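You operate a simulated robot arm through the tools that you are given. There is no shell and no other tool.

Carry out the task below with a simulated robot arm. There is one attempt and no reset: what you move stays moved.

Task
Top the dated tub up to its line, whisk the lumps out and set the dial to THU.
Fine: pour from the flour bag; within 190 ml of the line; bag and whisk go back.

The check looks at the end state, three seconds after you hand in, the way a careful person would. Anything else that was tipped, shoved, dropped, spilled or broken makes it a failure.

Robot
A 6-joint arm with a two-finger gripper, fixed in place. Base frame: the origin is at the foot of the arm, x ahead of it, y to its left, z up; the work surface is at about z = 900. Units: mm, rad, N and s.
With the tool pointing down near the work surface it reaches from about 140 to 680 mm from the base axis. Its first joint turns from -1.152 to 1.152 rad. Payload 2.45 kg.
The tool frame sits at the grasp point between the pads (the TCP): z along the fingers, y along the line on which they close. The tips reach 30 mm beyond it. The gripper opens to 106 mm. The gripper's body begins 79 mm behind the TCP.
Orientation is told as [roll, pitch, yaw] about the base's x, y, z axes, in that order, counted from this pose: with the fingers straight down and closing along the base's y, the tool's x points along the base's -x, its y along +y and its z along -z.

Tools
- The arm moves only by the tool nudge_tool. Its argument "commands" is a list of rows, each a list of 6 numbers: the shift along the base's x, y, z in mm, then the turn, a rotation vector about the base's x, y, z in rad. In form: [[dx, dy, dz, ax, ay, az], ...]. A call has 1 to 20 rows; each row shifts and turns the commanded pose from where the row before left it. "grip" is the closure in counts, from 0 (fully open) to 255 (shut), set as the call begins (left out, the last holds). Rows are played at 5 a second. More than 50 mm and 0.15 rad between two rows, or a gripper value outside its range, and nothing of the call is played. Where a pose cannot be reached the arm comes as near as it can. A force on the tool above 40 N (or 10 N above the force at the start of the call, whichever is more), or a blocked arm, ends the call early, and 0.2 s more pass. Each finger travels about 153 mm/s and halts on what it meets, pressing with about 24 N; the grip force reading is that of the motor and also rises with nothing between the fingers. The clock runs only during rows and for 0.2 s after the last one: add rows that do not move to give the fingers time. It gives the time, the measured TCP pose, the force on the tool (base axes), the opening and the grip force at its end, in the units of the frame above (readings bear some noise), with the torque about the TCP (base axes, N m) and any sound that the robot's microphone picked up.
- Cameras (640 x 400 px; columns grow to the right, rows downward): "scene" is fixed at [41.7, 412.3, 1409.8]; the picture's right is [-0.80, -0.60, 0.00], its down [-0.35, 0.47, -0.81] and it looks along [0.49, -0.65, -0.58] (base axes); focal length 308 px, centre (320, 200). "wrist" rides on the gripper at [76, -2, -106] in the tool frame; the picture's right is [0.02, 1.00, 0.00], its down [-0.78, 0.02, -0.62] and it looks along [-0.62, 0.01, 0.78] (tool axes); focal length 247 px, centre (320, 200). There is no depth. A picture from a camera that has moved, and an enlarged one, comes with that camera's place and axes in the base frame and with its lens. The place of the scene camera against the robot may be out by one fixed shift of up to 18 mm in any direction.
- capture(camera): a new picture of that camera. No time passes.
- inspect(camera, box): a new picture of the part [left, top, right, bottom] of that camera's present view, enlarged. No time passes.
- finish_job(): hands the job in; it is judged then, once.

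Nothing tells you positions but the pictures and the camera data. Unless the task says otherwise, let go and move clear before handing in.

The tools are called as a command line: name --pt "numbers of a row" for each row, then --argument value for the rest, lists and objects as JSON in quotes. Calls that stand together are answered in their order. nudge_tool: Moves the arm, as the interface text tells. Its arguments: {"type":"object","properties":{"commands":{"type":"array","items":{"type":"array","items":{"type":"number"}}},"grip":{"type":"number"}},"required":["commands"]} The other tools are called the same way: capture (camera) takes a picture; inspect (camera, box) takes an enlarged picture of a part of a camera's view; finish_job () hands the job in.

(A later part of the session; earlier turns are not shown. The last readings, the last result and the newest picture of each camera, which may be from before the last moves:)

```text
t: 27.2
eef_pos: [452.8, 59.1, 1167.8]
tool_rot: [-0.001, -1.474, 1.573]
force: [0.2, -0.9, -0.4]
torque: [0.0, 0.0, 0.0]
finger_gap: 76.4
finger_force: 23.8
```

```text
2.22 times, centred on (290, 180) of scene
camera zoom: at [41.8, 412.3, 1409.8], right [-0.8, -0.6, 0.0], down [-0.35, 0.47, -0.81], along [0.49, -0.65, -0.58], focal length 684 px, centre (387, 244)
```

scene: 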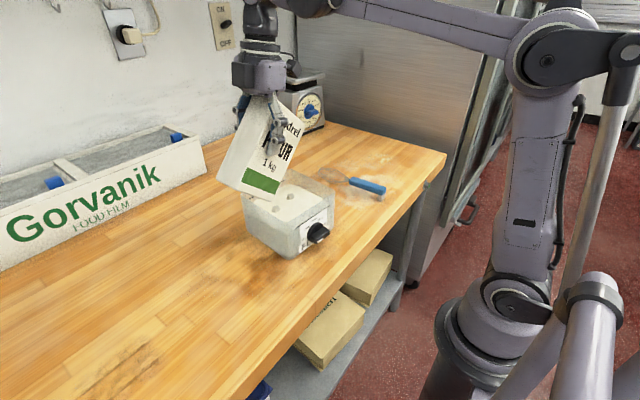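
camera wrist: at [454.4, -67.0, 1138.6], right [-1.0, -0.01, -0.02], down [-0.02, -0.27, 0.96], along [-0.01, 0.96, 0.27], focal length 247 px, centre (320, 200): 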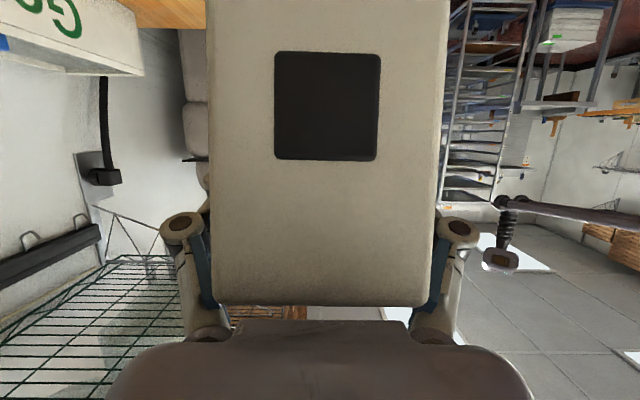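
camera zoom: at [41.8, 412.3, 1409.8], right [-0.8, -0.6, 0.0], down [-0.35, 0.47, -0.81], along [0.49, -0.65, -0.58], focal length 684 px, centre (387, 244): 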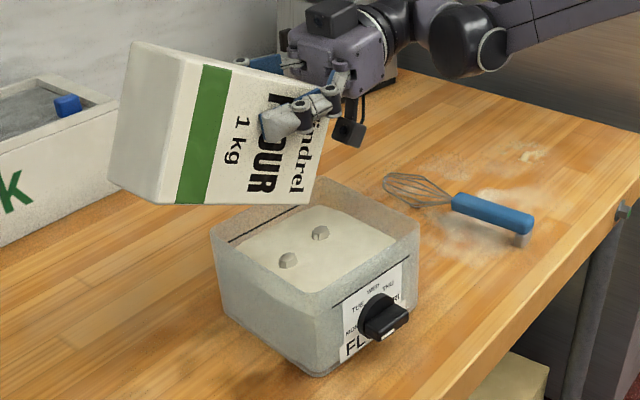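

117° and nothing yet. I'll keep tilting and nudge the mouth back toward the tub's centre.

nudge_tool --pt "0 -8 0 0.05 0 0" --pt "0 -7 0 0.05 0 0" --pt "0 0 0 0 0 0"

inspect --camera "scene" --box '[210, 90, 370, 270]'

capture --camera "wrist"

```text
t: 28.0
eef_pos: [453.5, 43.8, 1169.0]
tool_rot: [3.086, -1.568, -1.516]
force: [-0.5, 0.7, -1.2]
torque: [-0.01, 0.05, 0.01]
finger_gap: 76.6
finger_force: 24.0
```

```text
2.22 times, centred on (290, 180) of scene
camera zoom: at [41.8, 412.3, 1409.8], right [-0.8, -0.6, 0.0], down [-0.35, 0.47, -0.81], along [0.49, -0.65, -0.58], focal length 684 px, centre (387, 244)
```

zoom: 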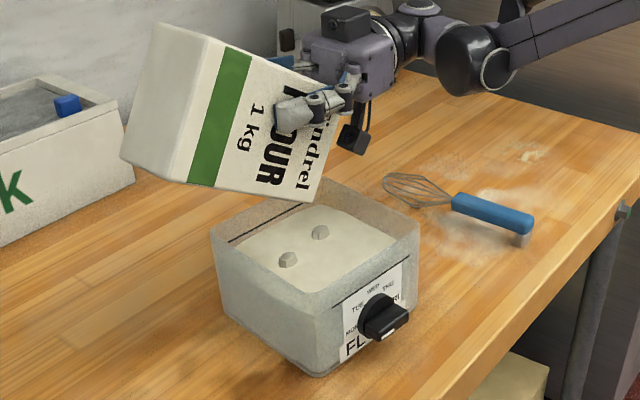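

```text
taken
camera wrist: at [454.5, -61.2, 1091.5], right [-1.0, 0.0, -0.02], down [-0.02, -0.62, 0.78], along [-0.01, 0.78, 0.62], focal length 247 px, centre (320, 200)
```

wrist: 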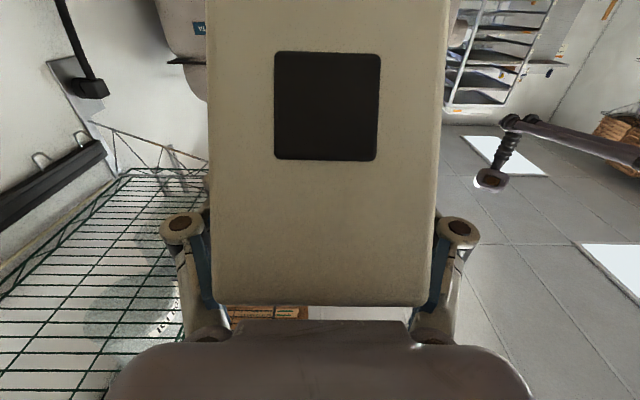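

122°, hand level. I'll raise a bit for camera clearance and continue.

nudge_tool --pt "0 -5 10 0.05 0 0" --pt "0 -5 10 0.05 0 0" --pt "0 0 0 0 0 0"

inspect --camera "scene" --box '[210, 90, 370, 270]'

```text
t: 28.8
eef_pos: [451.8, 33.3, 1189.2]
tool_rot: [-3.139, -1.468, -1.571]
force: [0.4, 0.7, -0.9]
torque: [-0.02, 0.03, 0.01]
finger_gap: 76.5
finger_force: 23.6
```

```text
2.22 times, centred on (290, 180) of scene
camera zoom: at [41.8, 412.3, 1409.8], right [-0.8, -0.6, 0.0], down [-0.35, 0.47, -0.81], along [0.49, -0.65, -0.58], focal length 684 px, centre (387, 244)
```

zoom: 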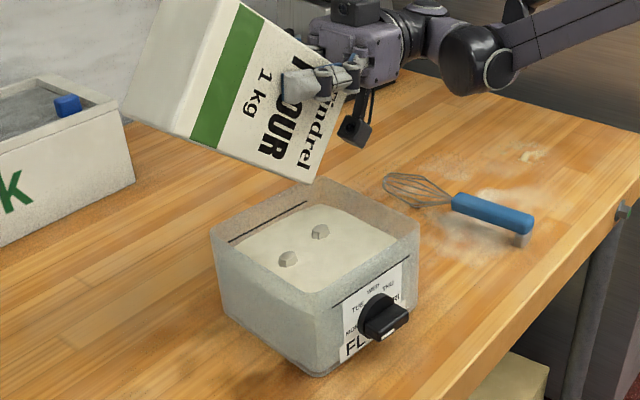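

nudge_tool --pt "0 -2 4 0.05 0 0" --pt "0 -2 4 0.05 0 0" --pt "0 0 0 0 0 0"

inspect --camera "scene" --box '[210, 90, 370, 270]'

```text
t: 29.6
eef_pos: [453.5, 28.9, 1197.3]
tool_rot: [-3.141, -1.369, -1.572]
force: [0.3, -0.1, -0.9]
torque: [-0.05, -0.01, 0.0]
finger_gap: 76.3
finger_force: 24.5
```

```text
2.22 times, centred on (290, 180) of scene
camera zoom: at [41.8, 412.3, 1409.8], right [-0.8, -0.6, 0.0], down [-0.35, 0.47, -0.81], along [0.49, -0.65, -0.58], focal length 684 px, centre (387, 244)
```

zoom: 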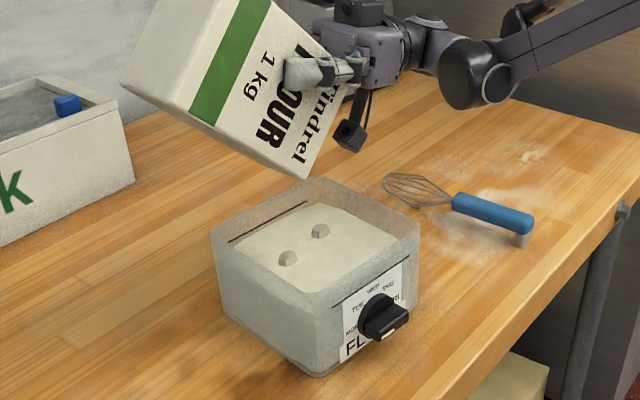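

The flour surface may have risen slightly, so I'll look closely before going on.

inspect --camera "scene" --box '[220, 150, 400, 270]'

capture --camera "wrist"

```text
3.33 times, centred on (310, 210) of scene
camera zoom: at [41.8, 412.3, 1409.8], right [-0.8, -0.6, 0.0], down [-0.35, 0.47, -0.81], along [0.49, -0.65, -0.58], focal length 1027 px, centre (353, 167)
```

zoom: 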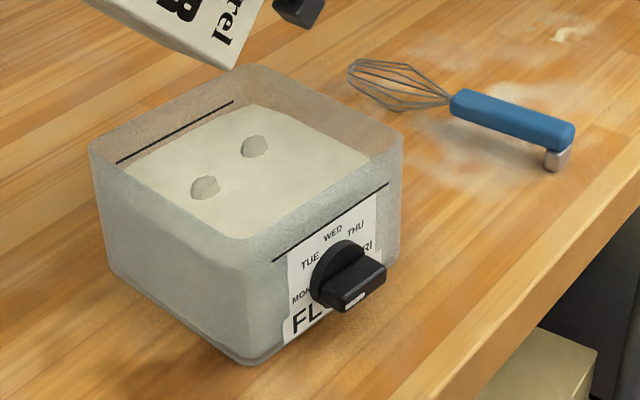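

```text
taken
camera wrist: at [454.6, -57.7, 1100.0], right [-1.0, 0.0, -0.02], down [-0.02, -0.77, 0.64], along [-0.01, 0.64, 0.77], focal length 247 px, centre (320, 200)
```

wrist: 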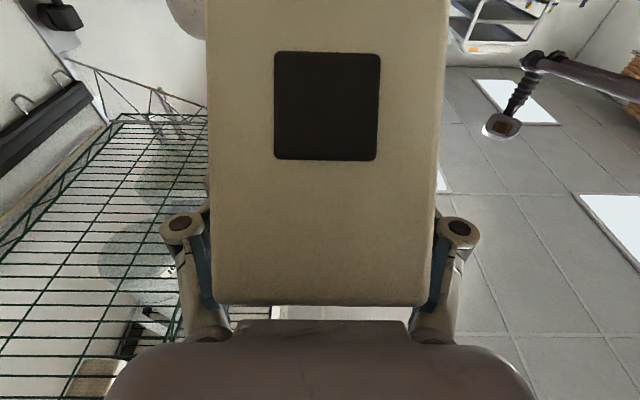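

Flour is flowing: the level has risen about 8 mm and the lumps have sunk in part way. I'll wait a moment at this angle to gauge the rate.

nudge_tool --pt "0 0 0 0 0 0"

inspect --camera "scene" --box '[220, 150, 400, 270]'

```text
t: 30.0
eef_pos: [454.6, 28.9, 1196.4]
tool_rot: [-3.14, -1.37, -1.572]
force: [-0.4, -0.9, -0.4]
torque: [-0.05, -0.01, -0.01]
finger_gap: 76.5
finger_force: 23.8
```

```text
3.33 times, centred on (310, 210) of scene
camera zoom: at [41.8, 412.3, 1409.8], right [-0.8, -0.6, 0.0], down [-0.35, 0.47, -0.81], along [0.49, -0.65, -0.58], focal length 1027 px, centre (353, 167)
```

zoom: 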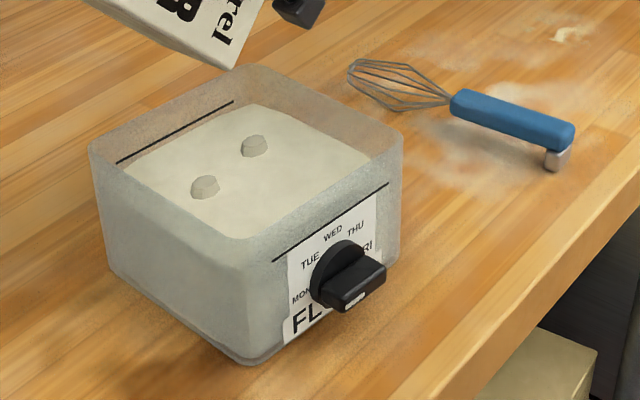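

inspect --camera "scene" --box '[245, 170, 305, 210]'

nudge_tool --pt "0 0 0 0 0 0" --pt "0 0 0 0 0 0"

inspect --camera "scene" --box '[245, 170, 305, 210]'

```text
10.00 times, centred on (275, 190) of scene
camera zoom: at [41.8, 412.3, 1409.8], right [-0.8, -0.6, 0.0], down [-0.35, 0.47, -0.81], along [0.49, -0.65, -0.58], focal length 3080 px, centre (770, 300)
```

zoom: 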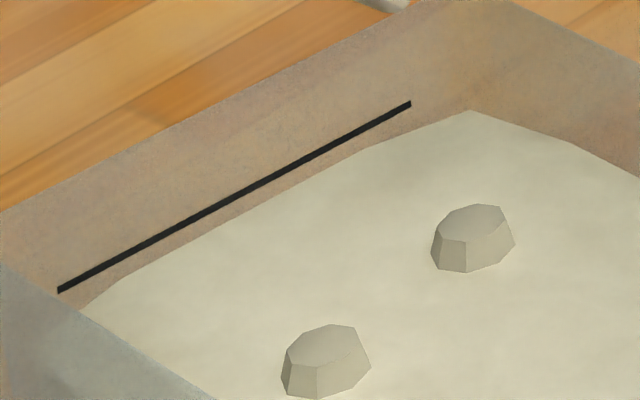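

```text
t: 30.6
eef_pos: [453.1, 29.5, 1197.1]
tool_rot: [-3.139, -1.371, -1.572]
force: [0.8, 0.2, -1.1]
torque: [-0.04, -0.03, -0.02]
finger_gap: 76.1
finger_force: 23.9
```

```text
10.00 times, centred on (275, 190) of scene
camera zoom: at [41.8, 412.3, 1409.8], right [-0.8, -0.6, 0.0], down [-0.35, 0.47, -0.81], along [0.49, -0.65, -0.58], focal length 3080 px, centre (770, 300)
```

zoom: 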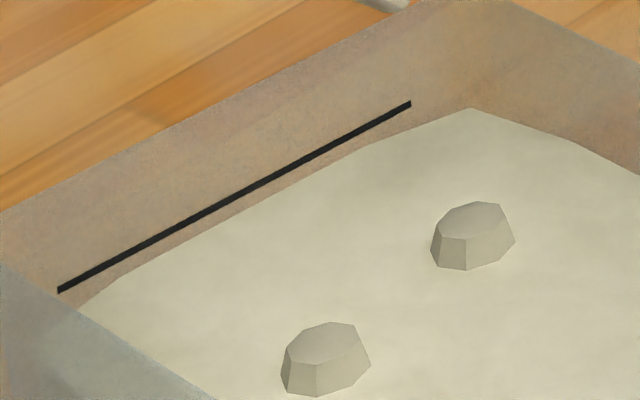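

The level is now about 6–8 mm under the line and rising slowly at this angle. I'll hold for another 1.6 s.

nudge_tool --pt "0 0 0 0 0 0" --pt "0 0 0 0 0 0" --pt "0 0 0 0 0 0" --pt "0 0 0 0 0 0" --pt "0 0 0 0 0 0" --pt "0 0 0 0 0 0" --pt "0 0 0 0 0 0"

inspect --camera "scene" --box '[245, 170, 305, 210]'

```text
t: 32.2
eef_pos: [453.3, 29.2, 1197.5]
tool_rot: [-3.139, -1.369, -1.57]
force: [-0.8, -0.3, -0.8]
torque: [0.0, -0.03, -0.03]
finger_gap: 76.5
finger_force: 24.1
```

```text
10.00 times, centred on (275, 190) of scene
camera zoom: at [41.8, 412.3, 1409.8], right [-0.8, -0.6, 0.0], down [-0.35, 0.47, -0.81], along [0.49, -0.65, -0.58], focal length 3080 px, centre (770, 300)
```

zoom: 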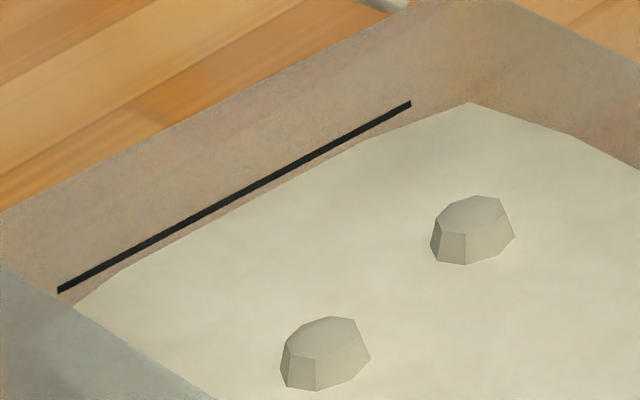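

It's rising about 1.1 mm/s with 3–4 mm to go. I'll hold about 2 s more and then tilt back in the same call.

nudge_tool --pt "0 0 0 0 0 0" --pt "0 0 0 0 0 0" --pt "0 0 0 0 0 0" --pt "0 0 0 0 0 0" --pt "0 0 0 0 0 0" --pt "0 0 0 0 0 0" --pt "0 0 0 0 0 0" --pt "0 0 0 0 0 0" --pt "0 0 0 0 0 0" --pt "0 0 0 -0.1 0 0" --pt "0 0 0 -0.12 0 0" --pt "0 0 0 -0.12 0 0" --pt "0 0 0 -0.12 0 0" --pt "0 0 0 -0.12 0 0"

inspect --camera "scene" --box '[245, 170, 305, 210]'

inspect --camera "scene" --box '[220, 150, 400, 270]'

```text
t: 35.2
eef_pos: [454.8, 29.8, 1196.6]
tool_rot: [0.0, -1.189, 1.571]
force: [-0.9, -0.1, 0.2]
torque: [-0.03, -0.01, -0.03]
finger_gap: 76.5
finger_force: 24.0
```

```text
10.00 times, centred on (275, 190) of scene
camera zoom: at [41.8, 412.3, 1409.8], right [-0.8, -0.6, 0.0], down [-0.35, 0.47, -0.81], along [0.49, -0.65, -0.58], focal length 3080 px, centre (770, 300)
```

zoom: 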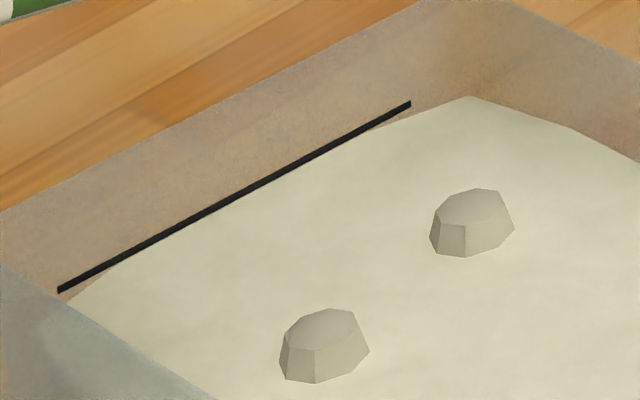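

```text
3.33 times, centred on (310, 210) of scene
camera zoom: at [41.8, 412.3, 1409.8], right [-0.8, -0.6, 0.0], down [-0.35, 0.47, -0.81], along [0.49, -0.65, -0.58], focal length 1027 px, centre (353, 167)
```

zoom: 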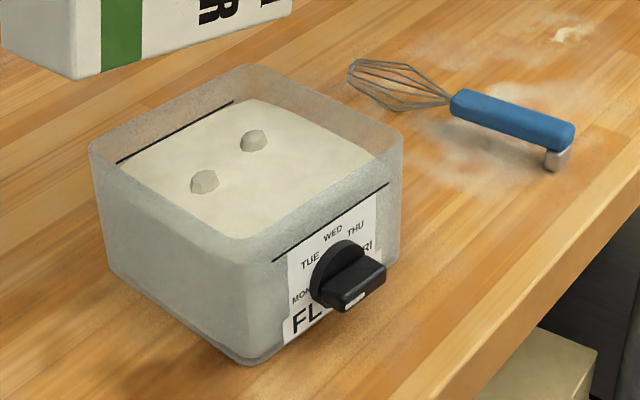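

The surface now meets the line along the back wall. Pouring is done, so I'll rotate the bag upright and carry it back.

nudge_tool --pt "0 0 0 -0.135 0 0" --pt "0 0 0 -0.135 0 0" --pt "0 0 0 -0.135 0 0" --pt "0 0 0 -0.135 0 0" --pt "0 0 0 -0.135 0 0" --pt "0 0 0 -0.135 0 0" --pt "0 10 0 -0.135 0 0" --pt "0 20 -4 -0.135 0 0" --pt "0 25 -7 -0.135 0 0" --pt "0 25 -7 -0.135 0 0" --pt "0 25 -7 -0.135 0 0" --pt "0 25 -7 -0.135 0 0" --pt "0 23 -7 -0.134 0 0" --pt "0 0 0 0 0 0"

capture --camera "scene"

capture --camera "wrist"

```text
t: 38.2
eef_pos: [452.3, 184.3, 1155.4]
tool_rot: [0.0, 0.564, 1.572]
force: [-0.2, 0.1, -0.3]
torque: [0.02, 0.01, -0.02]
finger_gap: 76.4
finger_force: 24.2
```

```text
taken
```

scene: 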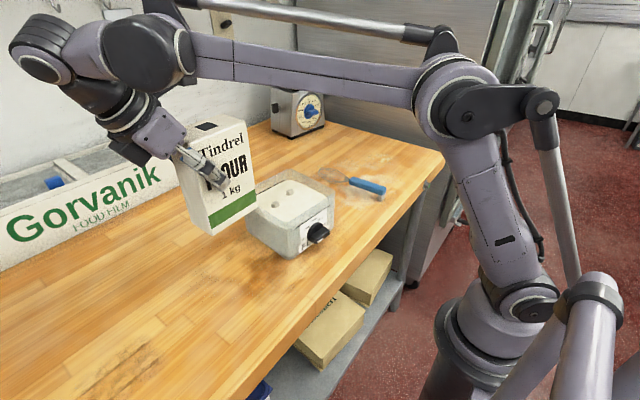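

```text
taken
camera wrist: at [453.3, 177.4, 1285.8], right [-1.0, -0.02, 0.01], down [-0.02, 0.99, 0.11], along [-0.01, 0.11, -0.99], focal length 247 px, centre (320, 200)
```

wrist: 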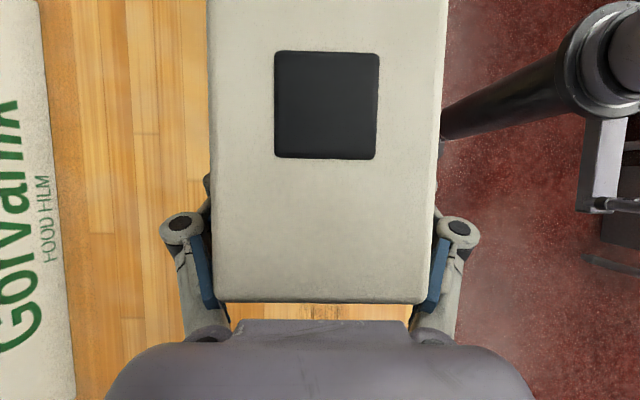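

The bag is upright with almost no shift in the grip. I'll lower it along the same path to its spot.

nudge_tool --pt "0 9 -16 0 0 0" --pt "1 9 -16 0 0 0" --pt "2 9 -16 0 0 0" --pt "2 9 -16 0 0 0" --pt "2 9 -16 0 0 0" --pt "2 9 -16 0 0 0" --pt "2 9 -16 0 0 0" --pt "2 8 -16 0 0 0" --pt "2 7 -15 0 0 0" --pt "0 0 0 0 0 0"

inspect --camera "scene" --box '[80, 140, 280, 330]'

```text
t: 40.4
eef_pos: [467.8, 260.9, 1013.8]
tool_rot: [0.001, 0.562, 1.57]
force: [-1.4, 0.2, -0.2]
torque: [0.03, 0.0, -0.01]
finger_gap: 76.7
finger_force: 23.9
```

```text
2.11 times, centred on (180, 235) of scene
camera zoom: at [41.8, 412.3, 1409.8], right [-0.8, -0.6, 0.0], down [-0.35, 0.47, -0.81], along [0.49, -0.65, -0.58], focal length 648 px, centre (615, 126)
```

zoom: 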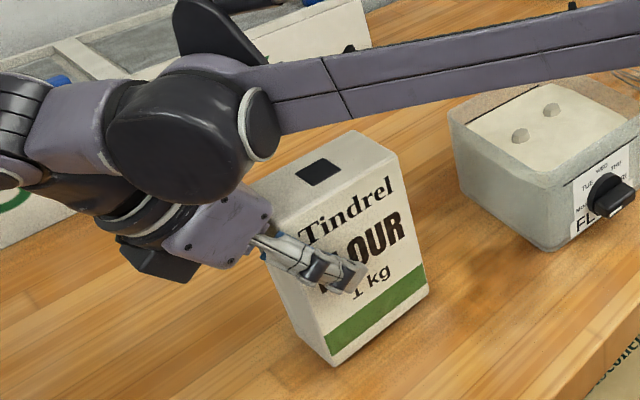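

nudge_tool --pt "0 1 -3 0 0 0" --pt "0 0 -3 0 0 0" --pt "0 0 -3 0 0 0" --pt "0 0 -2 0 0 0" --pt "0 0 0 0 0 0"

inspect --camera "scene" --box '[80, 140, 280, 330]'

```text
t: 41.6
eef_pos: [469.0, 261.0, 1003.3]
tool_rot: [0.001, 0.561, 1.57]
force: [0.0, -0.4, 0.1]
torque: [0.01, -0.01, -0.02]
finger_gap: 76.5
finger_force: 23.9
```

```text
2.11 times, centred on (180, 235) of scene
camera zoom: at [41.8, 412.3, 1409.8], right [-0.8, -0.6, 0.0], down [-0.35, 0.47, -0.81], along [0.49, -0.65, -0.58], focal length 648 px, centre (615, 126)
```

zoom: 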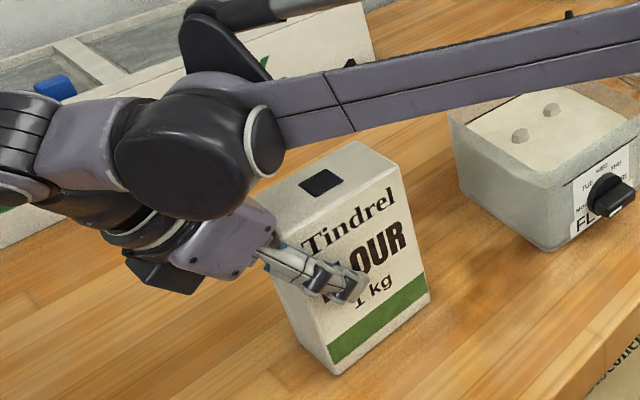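

nudge_tool --pt "0 0 -1 0 0 0" --pt "0 0 -1 0 0 0" --pt "0 0 0 0 0 0"

nudge_tool --pt "0 0 -1 0 0 0" --pt "0 0 0 0 0 0"

inspect --camera "scene" --box '[80, 140, 280, 330]'

```text
t: 42.4
eef_pos: [468.8, 262.4, 1001.4]
tool_rot: [0.002, 0.564, 1.571]
force: [0.8, -0.1, 0.7]
torque: [-0.14, -0.01, 0.05]
finger_gap: 76.8
finger_force: 23.6
```

```text
t: 43.0
eef_pos: [468.5, 261.2, 1001.4]
tool_rot: [0.002, 0.562, 1.569]
force: [2.4, 2.6, 16.1]
torque: [-0.48, 0.31, -0.06]
finger_gap: 76.4
finger_force: 24.0
```

```text
2.11 times, centred on (180, 235) of scene
camera zoom: at [41.6, 412.2, 1409.8], right [-0.8, -0.6, 0.0], down [-0.35, 0.47, -0.81], along [0.49, -0.65, -0.58], focal length 648 px, centre (615, 126)
```

zoom: 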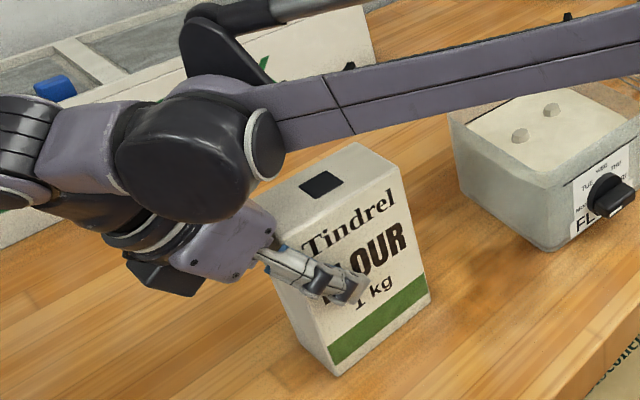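

The bag is on the table with 16 N of contact. I'll ease off a touch, open, and back out the way I came.

nudge_tool --pt "0 0 0.7 0 0 0" --pt "0 0 0 0 0 0"

nudge_tool --pt "0 0 0 0 0 0" --pt "0 0 0 0 0 0" --pt "0 0 0 0 0 0" --grip 0

inspect --camera "scene" --box '[80, 140, 280, 330]'

capture --camera "wrist"

```text
t: 43.6
eef_pos: [467.7, 260.9, 1000.7]
tool_rot: [0.001, 0.561, 1.571]
force: [1.1, 2.4, 17.6]
torque: [-0.45, 0.31, -0.05]
finger_gap: 76.5
finger_force: 23.9
```

```text
t: 44.4
eef_pos: [468.4, 262.6, 1001.6]
tool_rot: [0.002, 0.561, 1.57]
force: [-0.3, 0.4, 0.9]
torque: [0.02, 0.0, 0.03]
finger_gap: 106.0
finger_force: 0.0
```

```text
2.11 times, centred on (180, 235) of scene
camera zoom: at [41.7, 412.3, 1409.8], right [-0.8, -0.6, 0.0], down [-0.35, 0.47, -0.81], along [0.49, -0.65, -0.58], focal length 648 px, centre (615, 126)
```

zoom: 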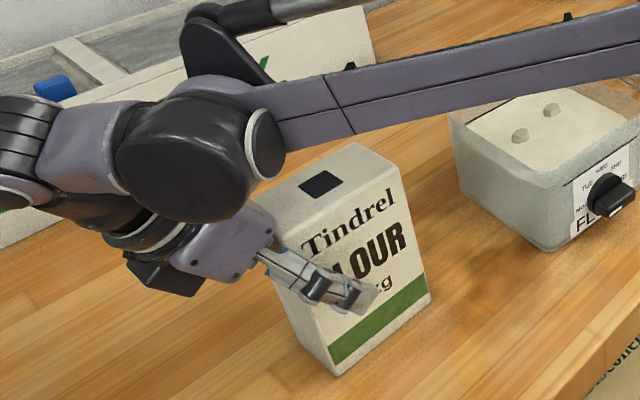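

```text
taken
camera wrist: at [470.0, 255.5, 1131.3], right [-1.0, -0.02, 0.01], down [-0.02, 0.99, 0.11], along [-0.01, 0.11, -0.99], focal length 247 px, centre (320, 200)
```

wrist: 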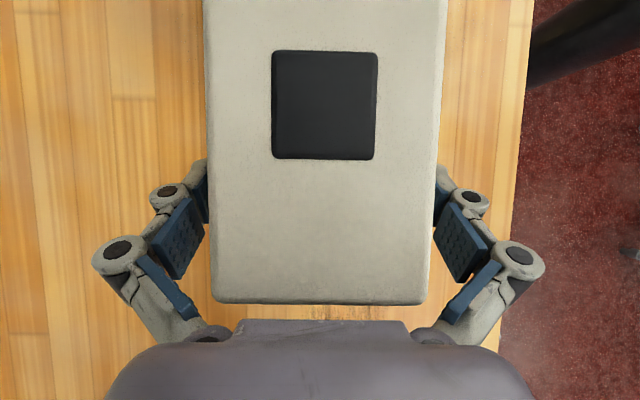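

The bag stands where it was. I'll retract up and away, then unwind toward the whisk.

nudge_tool --pt "0 0 16 0 0 0" --pt "0 0 17 0 0 0" --pt "0 -2 17 0 0 0" --pt "0 -20 18 0 0 0" --pt "0 -20 18 0 0 0" --pt "0 -25 20 0.1 0 0" --pt "0 -25 20 0.1 0 0" --pt "0 -25 20 0.1 0 0" --pt "-10 -25 0 0.1 0 0" --pt "-10 -25 0 0.1 0 0" --pt "-10 -25 0 0.062 0 0" --pt "0 0 0 0 0 0"

capture --camera "scene"

capture --camera "wrist"

```text
t: 47.0
eef_pos: [439.9, 70.6, 1148.5]
tool_rot: [0.0, -0.003, 1.571]
force: [0.3, -0.1, 0.2]
torque: [-0.01, 0.01, 0.0]
finger_gap: 105.9
finger_force: 0.1
```

```text
taken
```

scene: 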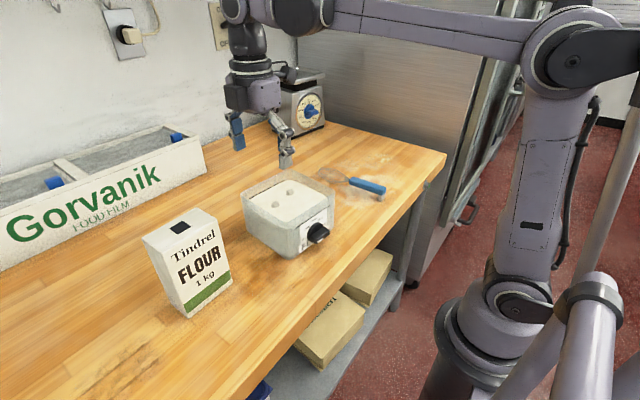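

```text
taken
camera wrist: at [440.2, -4.6, 1253.8], right [-1.0, -0.02, 0.0], down [-0.02, 0.78, 0.62], along [-0.01, 0.62, -0.78], focal length 247 px, centre (320, 200)
```

wrist: 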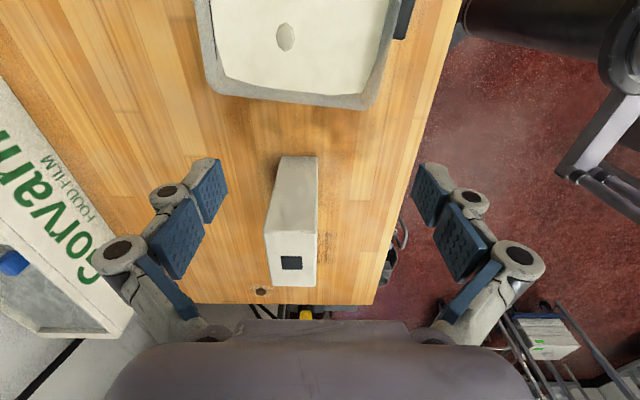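

Next I'll unwind the yaw and go above the whisk for a closer look.

nudge_tool --pt "-7 -27 2 0 0 -0.1428" --pt "-7 -27 2 0 0 -0.1428" --pt "-7 -27 2 0 0 -0.1428" --pt "-7 -27 2 0 0 -0.1428" --pt "-7 -27 2 0 0 -0.1428" --pt "-7 -27 2 0 0 -0.1428" --pt "-7 -27 2 0 0 -0.1428" --pt "-7 -27 2 0 0 -0.1428" --pt "-7 -27 2 0 0 -0.1428" --pt "-7 -27 2 0 0 -0.1428" --pt "-7 -27 2 0 0 -0.143" --pt "0 -23 0 0 0 0" --pt "0 0 0 0 0 0"

capture --camera "wrist"

inspect --camera "wrist" --box '[220, 0, 420, 140]'

```text
t: 49.8
eef_pos: [359.9, -249.6, 1170.0]
tool_rot: [0.002, -0.002, 0.0]
force: [-0.5, 0.5, -0.1]
torque: [-0.02, 0.01, 0.01]
finger_gap: 106.1
finger_force: 0.1
```

```text
taken
camera wrist: at [283.2, -250.8, 1276.2], right [-0.02, 1.0, 0.0], down [0.78, 0.02, 0.62], along [0.62, 0.01, -0.78], focal length 247 px, centre (320, 200)
```

wrist: 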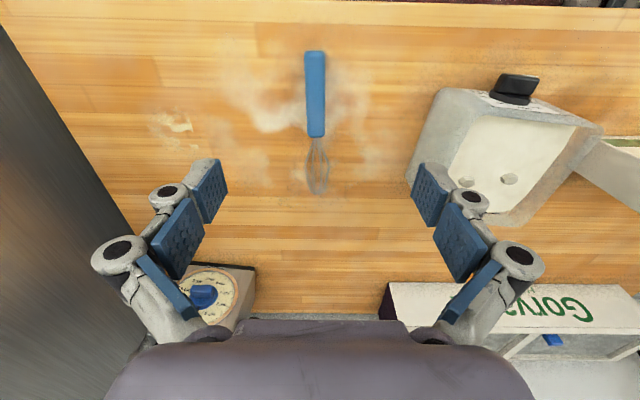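

```text
2.86 times, centred on (320, 70) of wrist
camera zoom: at [283.2, -250.8, 1276.2], right [-0.02, 1.0, 0.0], down [0.78, 0.02, 0.62], along [0.62, 0.01, -0.78], focal length 706 px, centre (320, 571)
```

zoom: 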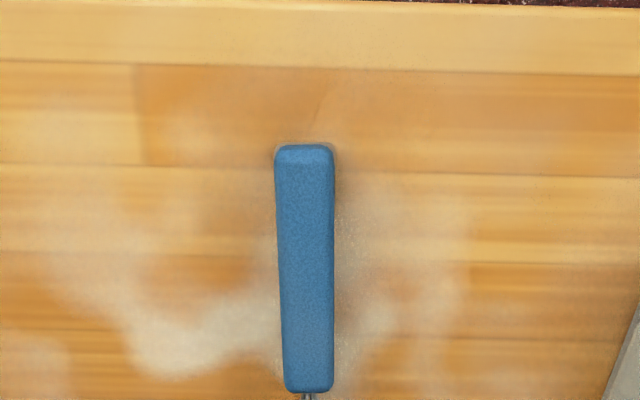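

The whisk handle is about x 328–431, y ≈ -256, z 920–945, raised on its foot. I'll take it with the hand pitched back 0.6 rad, so the wires will point down once the hand is upright.

nudge_tool --pt "-10 -1.7 -30 0 -0.149 0" --pt "-10 -1.7 -35 0 -0.149 0" --pt "-10 -1.7 -35 0 -0.149 0" --pt "-10 -1.7 -35 0 -0.149 0" --pt "0 0 0 0 0 0"

capture --camera "wrist"

inspect --camera "scene" --box '[300, 100, 450, 210]'

```text
t: 51.0
eef_pos: [321.8, -254.8, 1032.3]
tool_rot: [0.0, -0.599, -0.001]
force: [0.4, 0.0, -0.7]
torque: [-0.01, 0.03, 0.01]
finger_gap: 105.9
finger_force: 0.0
```

```text
taken
camera wrist: at [198.0, -255.2, 1077.2], right [-0.02, 1.0, -0.01], down [0.3, 0.02, 0.95], along [0.95, 0.01, -0.3], focal length 247 px, centre (320, 200)
```

wrist: 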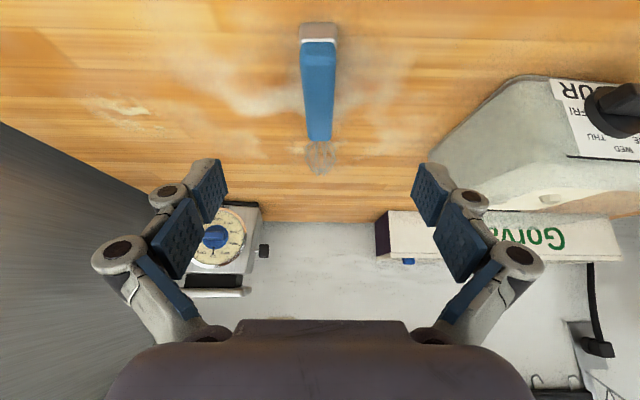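

```text
3.64 times, centred on (375, 155) of scene
camera zoom: at [41.7, 412.3, 1409.8], right [-0.8, -0.6, 0.0], down [-0.35, 0.47, -0.81], along [0.49, -0.65, -0.58], focal length 1120 px, centre (120, 364)
```

zoom: 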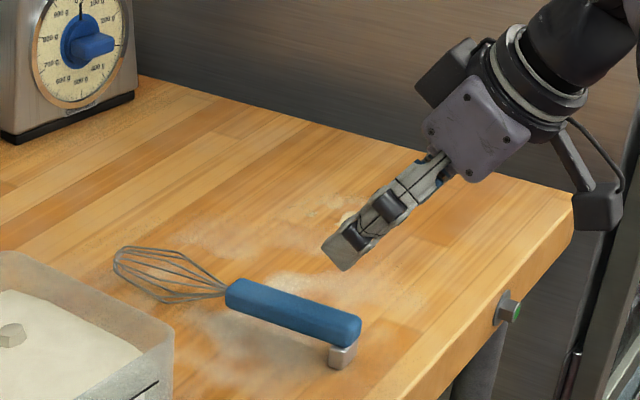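

The foot is at (331, -256) and the handle spans z ≈ 918–943. I'll descend to straddle it.

nudge_tool --pt "13 -1 -20 0 0 0" --pt "13 0 -20 0 0 0" --pt "13 0 -20 0 0 0" --pt "10 0 -18 0 0 0" --pt "4 0 -14 0 0 0" --pt "0 0 0 0 0 0"

inspect --camera "scene" --box '[300, 100, 450, 210]'

capture --camera "wrist"

```text
t: 52.4
eef_pos: [376.1, -256.1, 942.0]
tool_rot: [0.002, -0.599, 0.001]
force: [0.3, -1.0, -0.4]
torque: [-0.01, 0.0, 0.03]
finger_gap: 106.0
finger_force: 0.0
```

```text
3.64 times, centred on (375, 155) of scene
camera zoom: at [41.7, 412.3, 1409.8], right [-0.8, -0.6, 0.0], down [-0.35, 0.47, -0.81], along [0.49, -0.65, -0.58], focal length 1120 px, centre (120, 364)
```

zoom: 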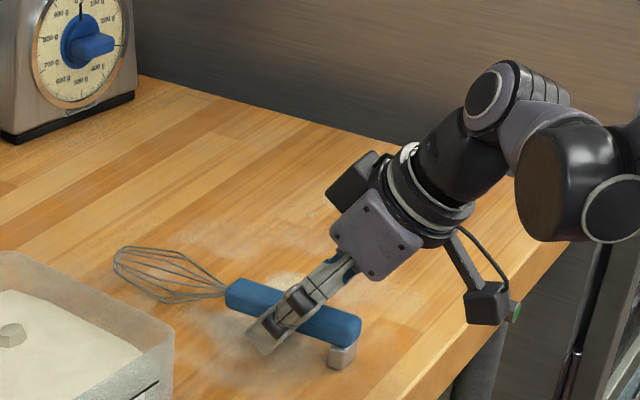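

```text
taken
camera wrist: at [251.3, -256.9, 986.0], right [-0.02, 1.0, -0.01], down [0.3, 0.02, 0.95], along [0.95, 0.01, -0.3], focal length 247 px, centre (320, 200)
```

wrist: 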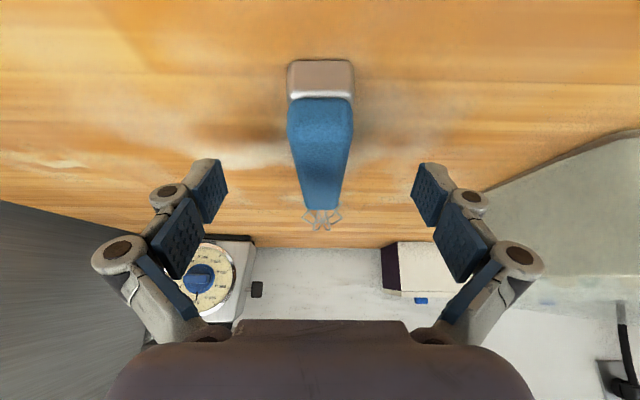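

nudge_tool --pt "0 0 -5 0 0 0" --pt "0 0 0 0 0 0"

nudge_tool --pt "0 0 0 0 0 0" --pt "0 0 0 0 0 0" --pt "0 0 0 0 0 0" --pt "0 0 0 0 0 0" --grip 255

inspect --camera "scene" --box '[300, 100, 450, 210]'

capture --camera "wrist"

```text
t: 53.0
eef_pos: [375.4, -257.6, 935.9]
tool_rot: [0.001, -0.597, 0.0]
force: [-0.2, 0.0, 0.3]
torque: [0.01, 0.02, 0.0]
finger_gap: 105.9
finger_force: 0.2
```

```text
t: 54.0
eef_pos: [374.6, -255.7, 936.9]
tool_rot: [0.002, -0.599, 0.0]
force: [0.8, 0.2, 8.8]
torque: [0.0, -0.21, 0.08]
finger_gap: 25.3
finger_force: 23.8
```

```text
3.64 times, centred on (375, 155) of scene
camera zoom: at [41.7, 412.3, 1409.8], right [-0.8, -0.6, 0.0], down [-0.35, 0.47, -0.81], along [0.49, -0.65, -0.58], focal length 1120 px, centre (120, 364)
```

zoom: 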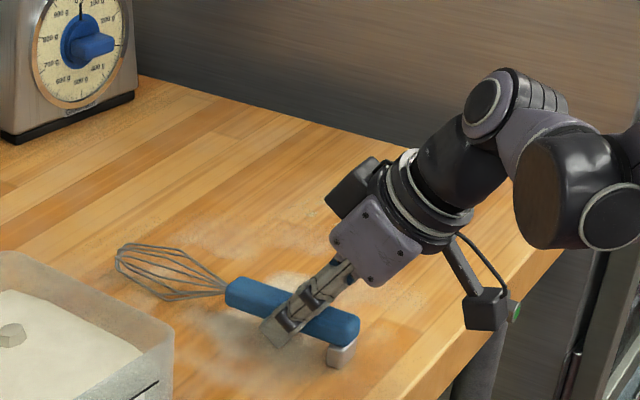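

```text
taken
camera wrist: at [251.5, -257.5, 981.0], right [-0.02, 1.0, -0.01], down [0.3, 0.02, 0.95], along [0.95, 0.01, -0.3], focal length 247 px, centre (320, 200)
```

wrist: 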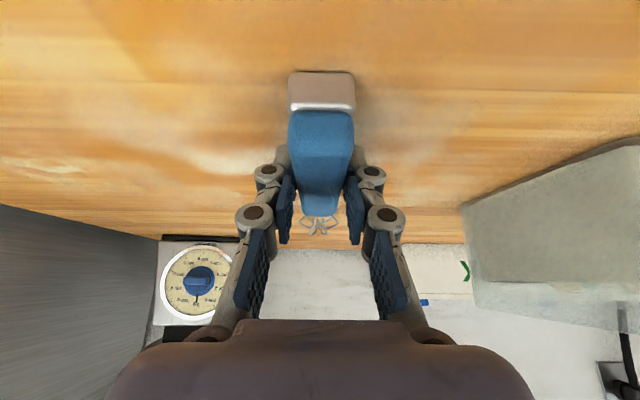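

The whisk is gripped with a 25 mm gap. I'll note this pose for the return, (375, -256, 937) at pitch -0.6, and lift it straight up.

nudge_tool --pt "0 0 5 0 0 0" --pt "0 0 15 0 0 0" --pt "0 0 25 0 0 0" --pt "0 0 30 0 0 0" --pt "0 0 35 0 0 0" --pt "0 0 35 0 0 0" --pt "0 0 35 0 0 0" --pt "0 0 35 0 0 0" --pt "0 0 35 0 0 0" --pt "0 0 15 0 0 0" --pt "0 0 0 0 0 0"

capture --camera "scene"

capture --camera "wrist"

```text
t: 56.4
eef_pos: [373.8, -256.2, 1202.3]
tool_rot: [0.001, -0.596, 0.001]
force: [-0.2, -0.2, -0.9]
torque: [-0.03, 0.13, -0.02]
finger_gap: 25.2
finger_force: 23.7
```

```text
taken
```

scene: 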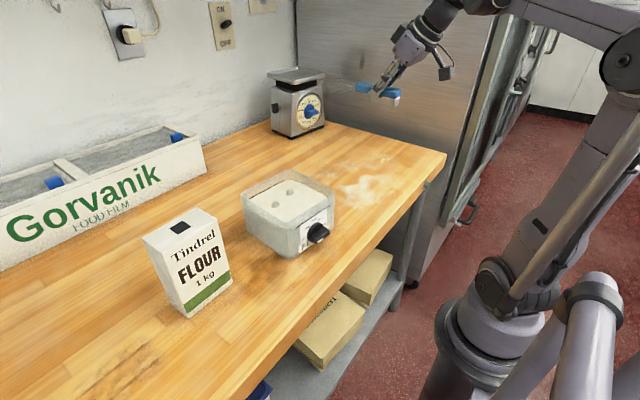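

```text
taken
camera wrist: at [250.5, -257.4, 1246.2], right [-0.02, 1.0, -0.01], down [0.3, 0.02, 0.95], along [0.95, 0.01, -0.3], focal length 247 px, centre (320, 200)
```

wrist: 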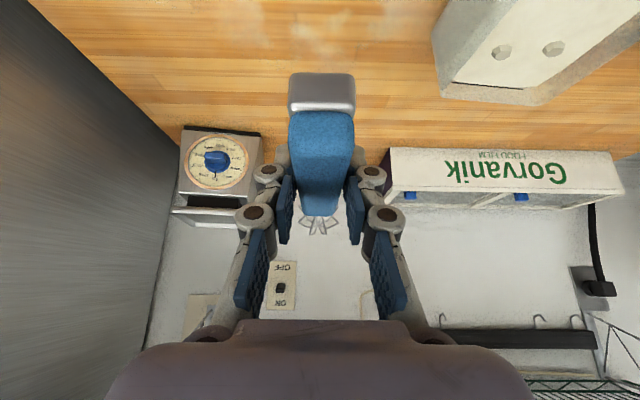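

It's held level. I'll swing the wires down 60° while moving over the tub, with the tip staying above the rim.

nudge_tool --pt "1 30 2 0 0.131 0" --pt "1 31 2 0 0.131 0" --pt "1 31 2 0 0.131 0" --pt "1 31 2 0 0.131 0" --pt "1 31 2 0 0.131 0" --pt "1 31 2 0 0.131 0" --pt "1 31 2 0 0.131 0" --pt "1 31 2 0 0.131 0" --pt "0 0 0 0 0 0"

inspect --camera "scene" --box '[210, 90, 410, 270]'

capture --camera "wrist"

```text
t: 58.4
eef_pos: [384.4, -9.1, 1220.1]
tool_rot: [0.0, 0.441, -0.001]
force: [-0.3, 1.3, -1.0]
torque: [0.01, 0.04, -0.01]
finger_gap: 25.2
finger_force: 24.1
```

```text
2.22 times, centred on (310, 180) of scene
camera zoom: at [41.8, 412.3, 1409.8], right [-0.8, -0.6, 0.0], down [-0.35, 0.47, -0.81], along [0.49, -0.65, -0.58], focal length 684 px, centre (342, 244)
```

zoom: 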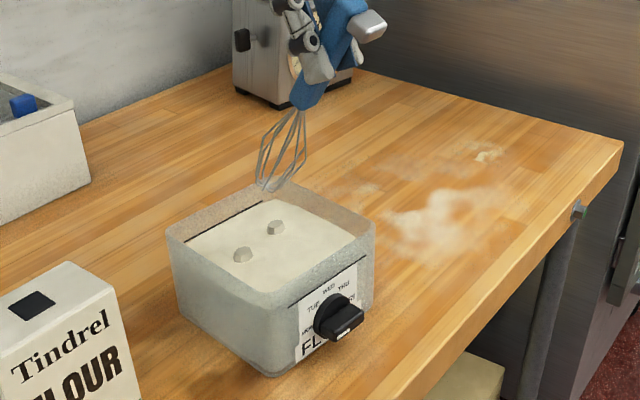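

```text
taken
camera wrist: at [359.7, -9.3, 1349.0], right [-0.02, 1.0, 0.01], down [0.97, 0.02, 0.23], along [0.23, 0.01, -0.97], focal length 247 px, centre (320, 200)
```

wrist: 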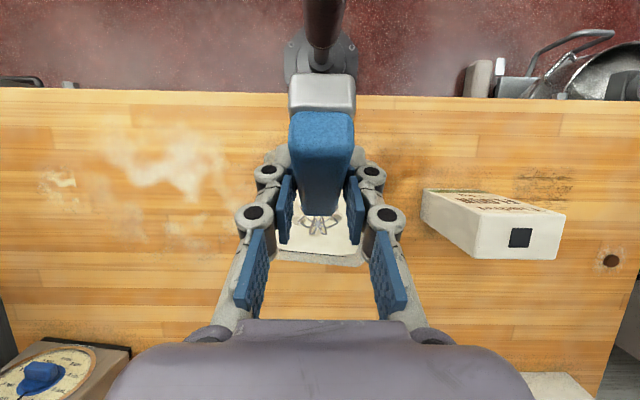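

I'll check exactly where the whisk tip is relative to the lumps before lowering.

inspect --camera "wrist" --box '[270, 180, 370, 275]'

inspect --camera "scene" --box '[250, 90, 350, 220]'

```text
4.21 times, centred on (320, 228) of wrist
camera zoom: at [359.7, -9.3, 1349.0], right [-0.02, 1.0, 0.01], down [0.97, 0.02, 0.23], along [0.23, 0.01, -0.97], focal length 1040 px, centre (320, 84)
```

zoom: 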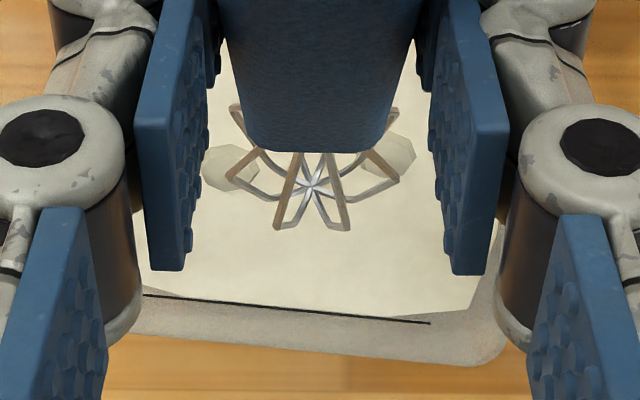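

```text
3.08 times, centred on (300, 155) of scene
camera zoom: at [41.8, 412.3, 1409.8], right [-0.8, -0.6, 0.0], down [-0.35, 0.47, -0.81], along [0.49, -0.65, -0.58], focal length 948 px, centre (382, 338)
```

zoom: 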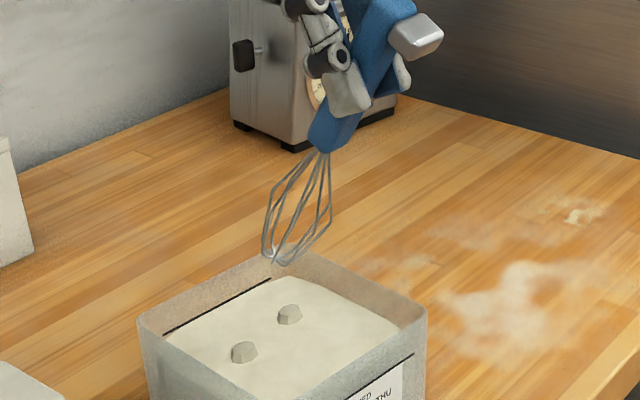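

The whisk tip is at about (457, -9, 1062), and the lumps are at (475, -38) and (468, 19). I'll lower the whisk straight into the flour between them.

nudge_tool --pt "17 0 0 0 0 0" --pt "0 0 -20 0 0 0" --pt "0 0 -20 0 0 0" --pt "0 0 -20 0 0 0" --pt "0 0 -15 0 0 0" --pt "0 0 -15 0 0 0" --pt "0 0 -10 0 0 0" --pt "0 0 0 0 0 0"

inspect --camera "scene" --box '[210, 90, 410, 270]'

capture --camera "wrist"

```text
t: 60.2
eef_pos: [399.5, -11.1, 1119.9]
tool_rot: [0.001, 0.439, -0.001]
force: [0.4, -0.4, -0.8]
torque: [0.0, 0.03, -0.02]
finger_gap: 25.1
finger_force: 24.2
```

```text
2.22 times, centred on (310, 180) of scene
camera zoom: at [41.8, 412.3, 1409.8], right [-0.8, -0.6, 0.0], down [-0.35, 0.47, -0.81], along [0.49, -0.65, -0.58], focal length 684 px, centre (342, 244)
```

zoom: 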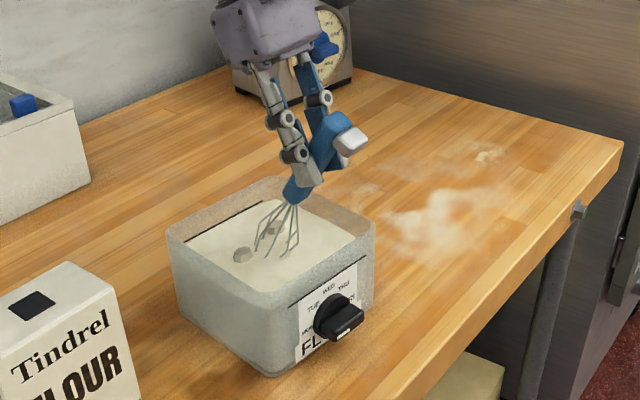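

```text
taken
camera wrist: at [375.0, -11.2, 1248.1], right [-0.02, 1.0, 0.01], down [0.97, 0.02, 0.23], along [0.23, 0.01, -0.97], focal length 247 px, centre (320, 200)
```

wrist: 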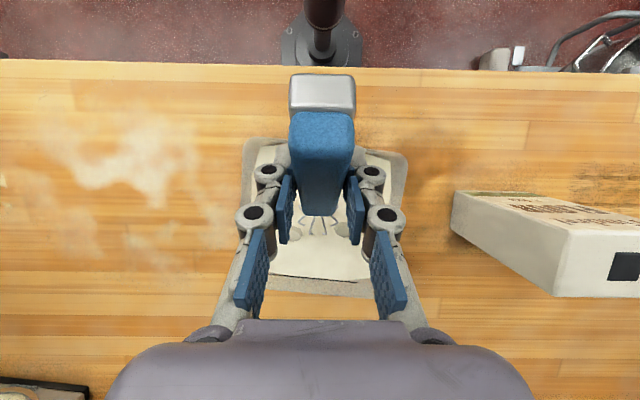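

It's dipped about 30 mm. I'll stir one ellipse through both lump positions and check the effect.

nudge_tool --pt "12 1 0 0 0 0" --pt "12 1 0 0 0 0" --pt "-4.2 17.6 0 0 0 0" --pt "-11 10.9 0 0 0 0" --pt "-13.6 0 0 0 0 0" --pt "-11 -10.9 0 0 0 0" --pt "-4.2 -17.6 0 0 0 0" --pt "4.2 -17.6 0 0 0 0" --pt "11 -10.9 0 0 0 0" --pt "13.6 0 0 0 0 0" --pt "11 10.9 0 0 0 0" --pt "4.2 17.6 0 0 0 0"

inspect --camera "scene" --box '[220, 150, 400, 270]'

```text
t: 62.8
eef_pos: [422.4, -8.8, 1119.2]
tool_rot: [0.002, 0.44, -0.001]
force: [-0.3, 0.6, -1.6]
torque: [0.01, 0.03, 0.02]
finger_gap: 25.3
finger_force: 24.0
```

```text
3.33 times, centred on (310, 210) of scene
camera zoom: at [41.8, 412.2, 1409.8], right [-0.8, -0.6, 0.0], down [-0.35, 0.47, -0.81], along [0.49, -0.65, -0.58], focal length 1027 px, centre (353, 167)
```

zoom: 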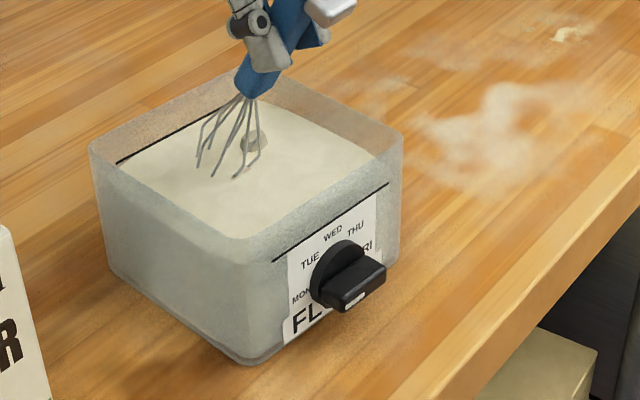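

The first lump is already gone and the far one remains. I'll do more loops, shifted slightly toward -y.

nudge_tool --pt "0 -7 0 0 0 0" --pt "-4.2 17.6 0 0 0 0" --pt "-11 10.9 0 0 0 0" --pt "-13.6 0 0 0 0 0" --pt "-11 -10.9 0 0 0 0" --pt "-4.2 -17.6 0 0 0 0" --pt "4.2 -17.6 0 0 0 0" --pt "11 -10.9 0 0 0 0" --pt "13.6 0 0 0 0 0" --pt "11 10.9 0 0 0 0" --pt "-11 -10.9 0 0 0 0" --pt "-13.6 0 0 0 0 0" --pt "13.6 0 0 0 0 0" --pt "11 10.9 0 0 0 0" --pt "4.2 17.6 0 0 0 0"

inspect --camera "scene" --box '[220, 150, 400, 270]'

capture --camera "wrist"

```text
t: 66.0
eef_pos: [423.3, -15.0, 1117.9]
tool_rot: [0.003, 0.44, -0.001]
force: [0.6, -0.7, -1.5]
torque: [0.0, 0.03, 0.01]
finger_gap: 25.2
finger_force: 23.9
```

```text
3.33 times, centred on (310, 210) of scene
camera zoom: at [41.8, 412.2, 1409.8], right [-0.8, -0.6, 0.0], down [-0.35, 0.47, -0.81], along [0.49, -0.65, -0.58], focal length 1027 px, centre (353, 167)
```

zoom: 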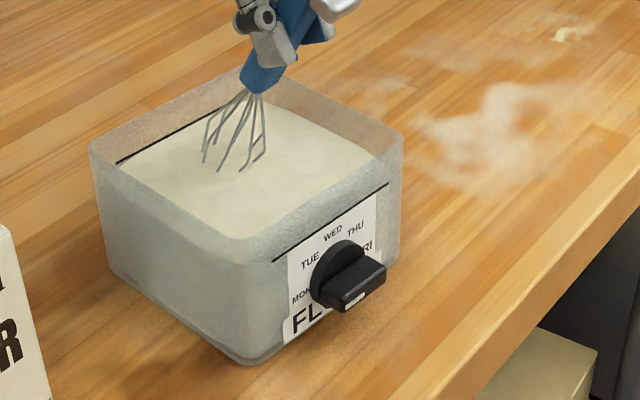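

```text
taken
camera wrist: at [399.3, -15.6, 1246.7], right [-0.02, 1.0, 0.01], down [0.97, 0.02, 0.23], along [0.23, 0.01, -0.97], focal length 247 px, centre (320, 200)
```

wrist: 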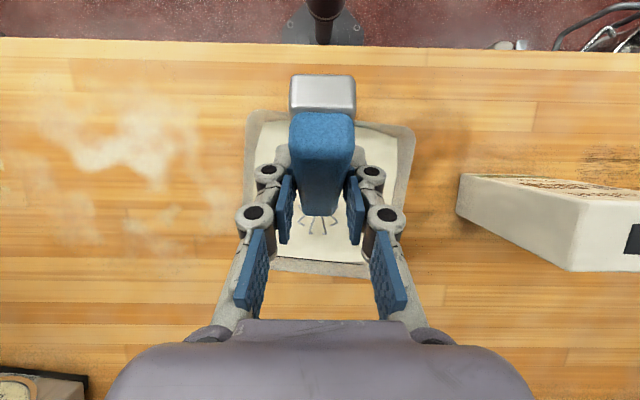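

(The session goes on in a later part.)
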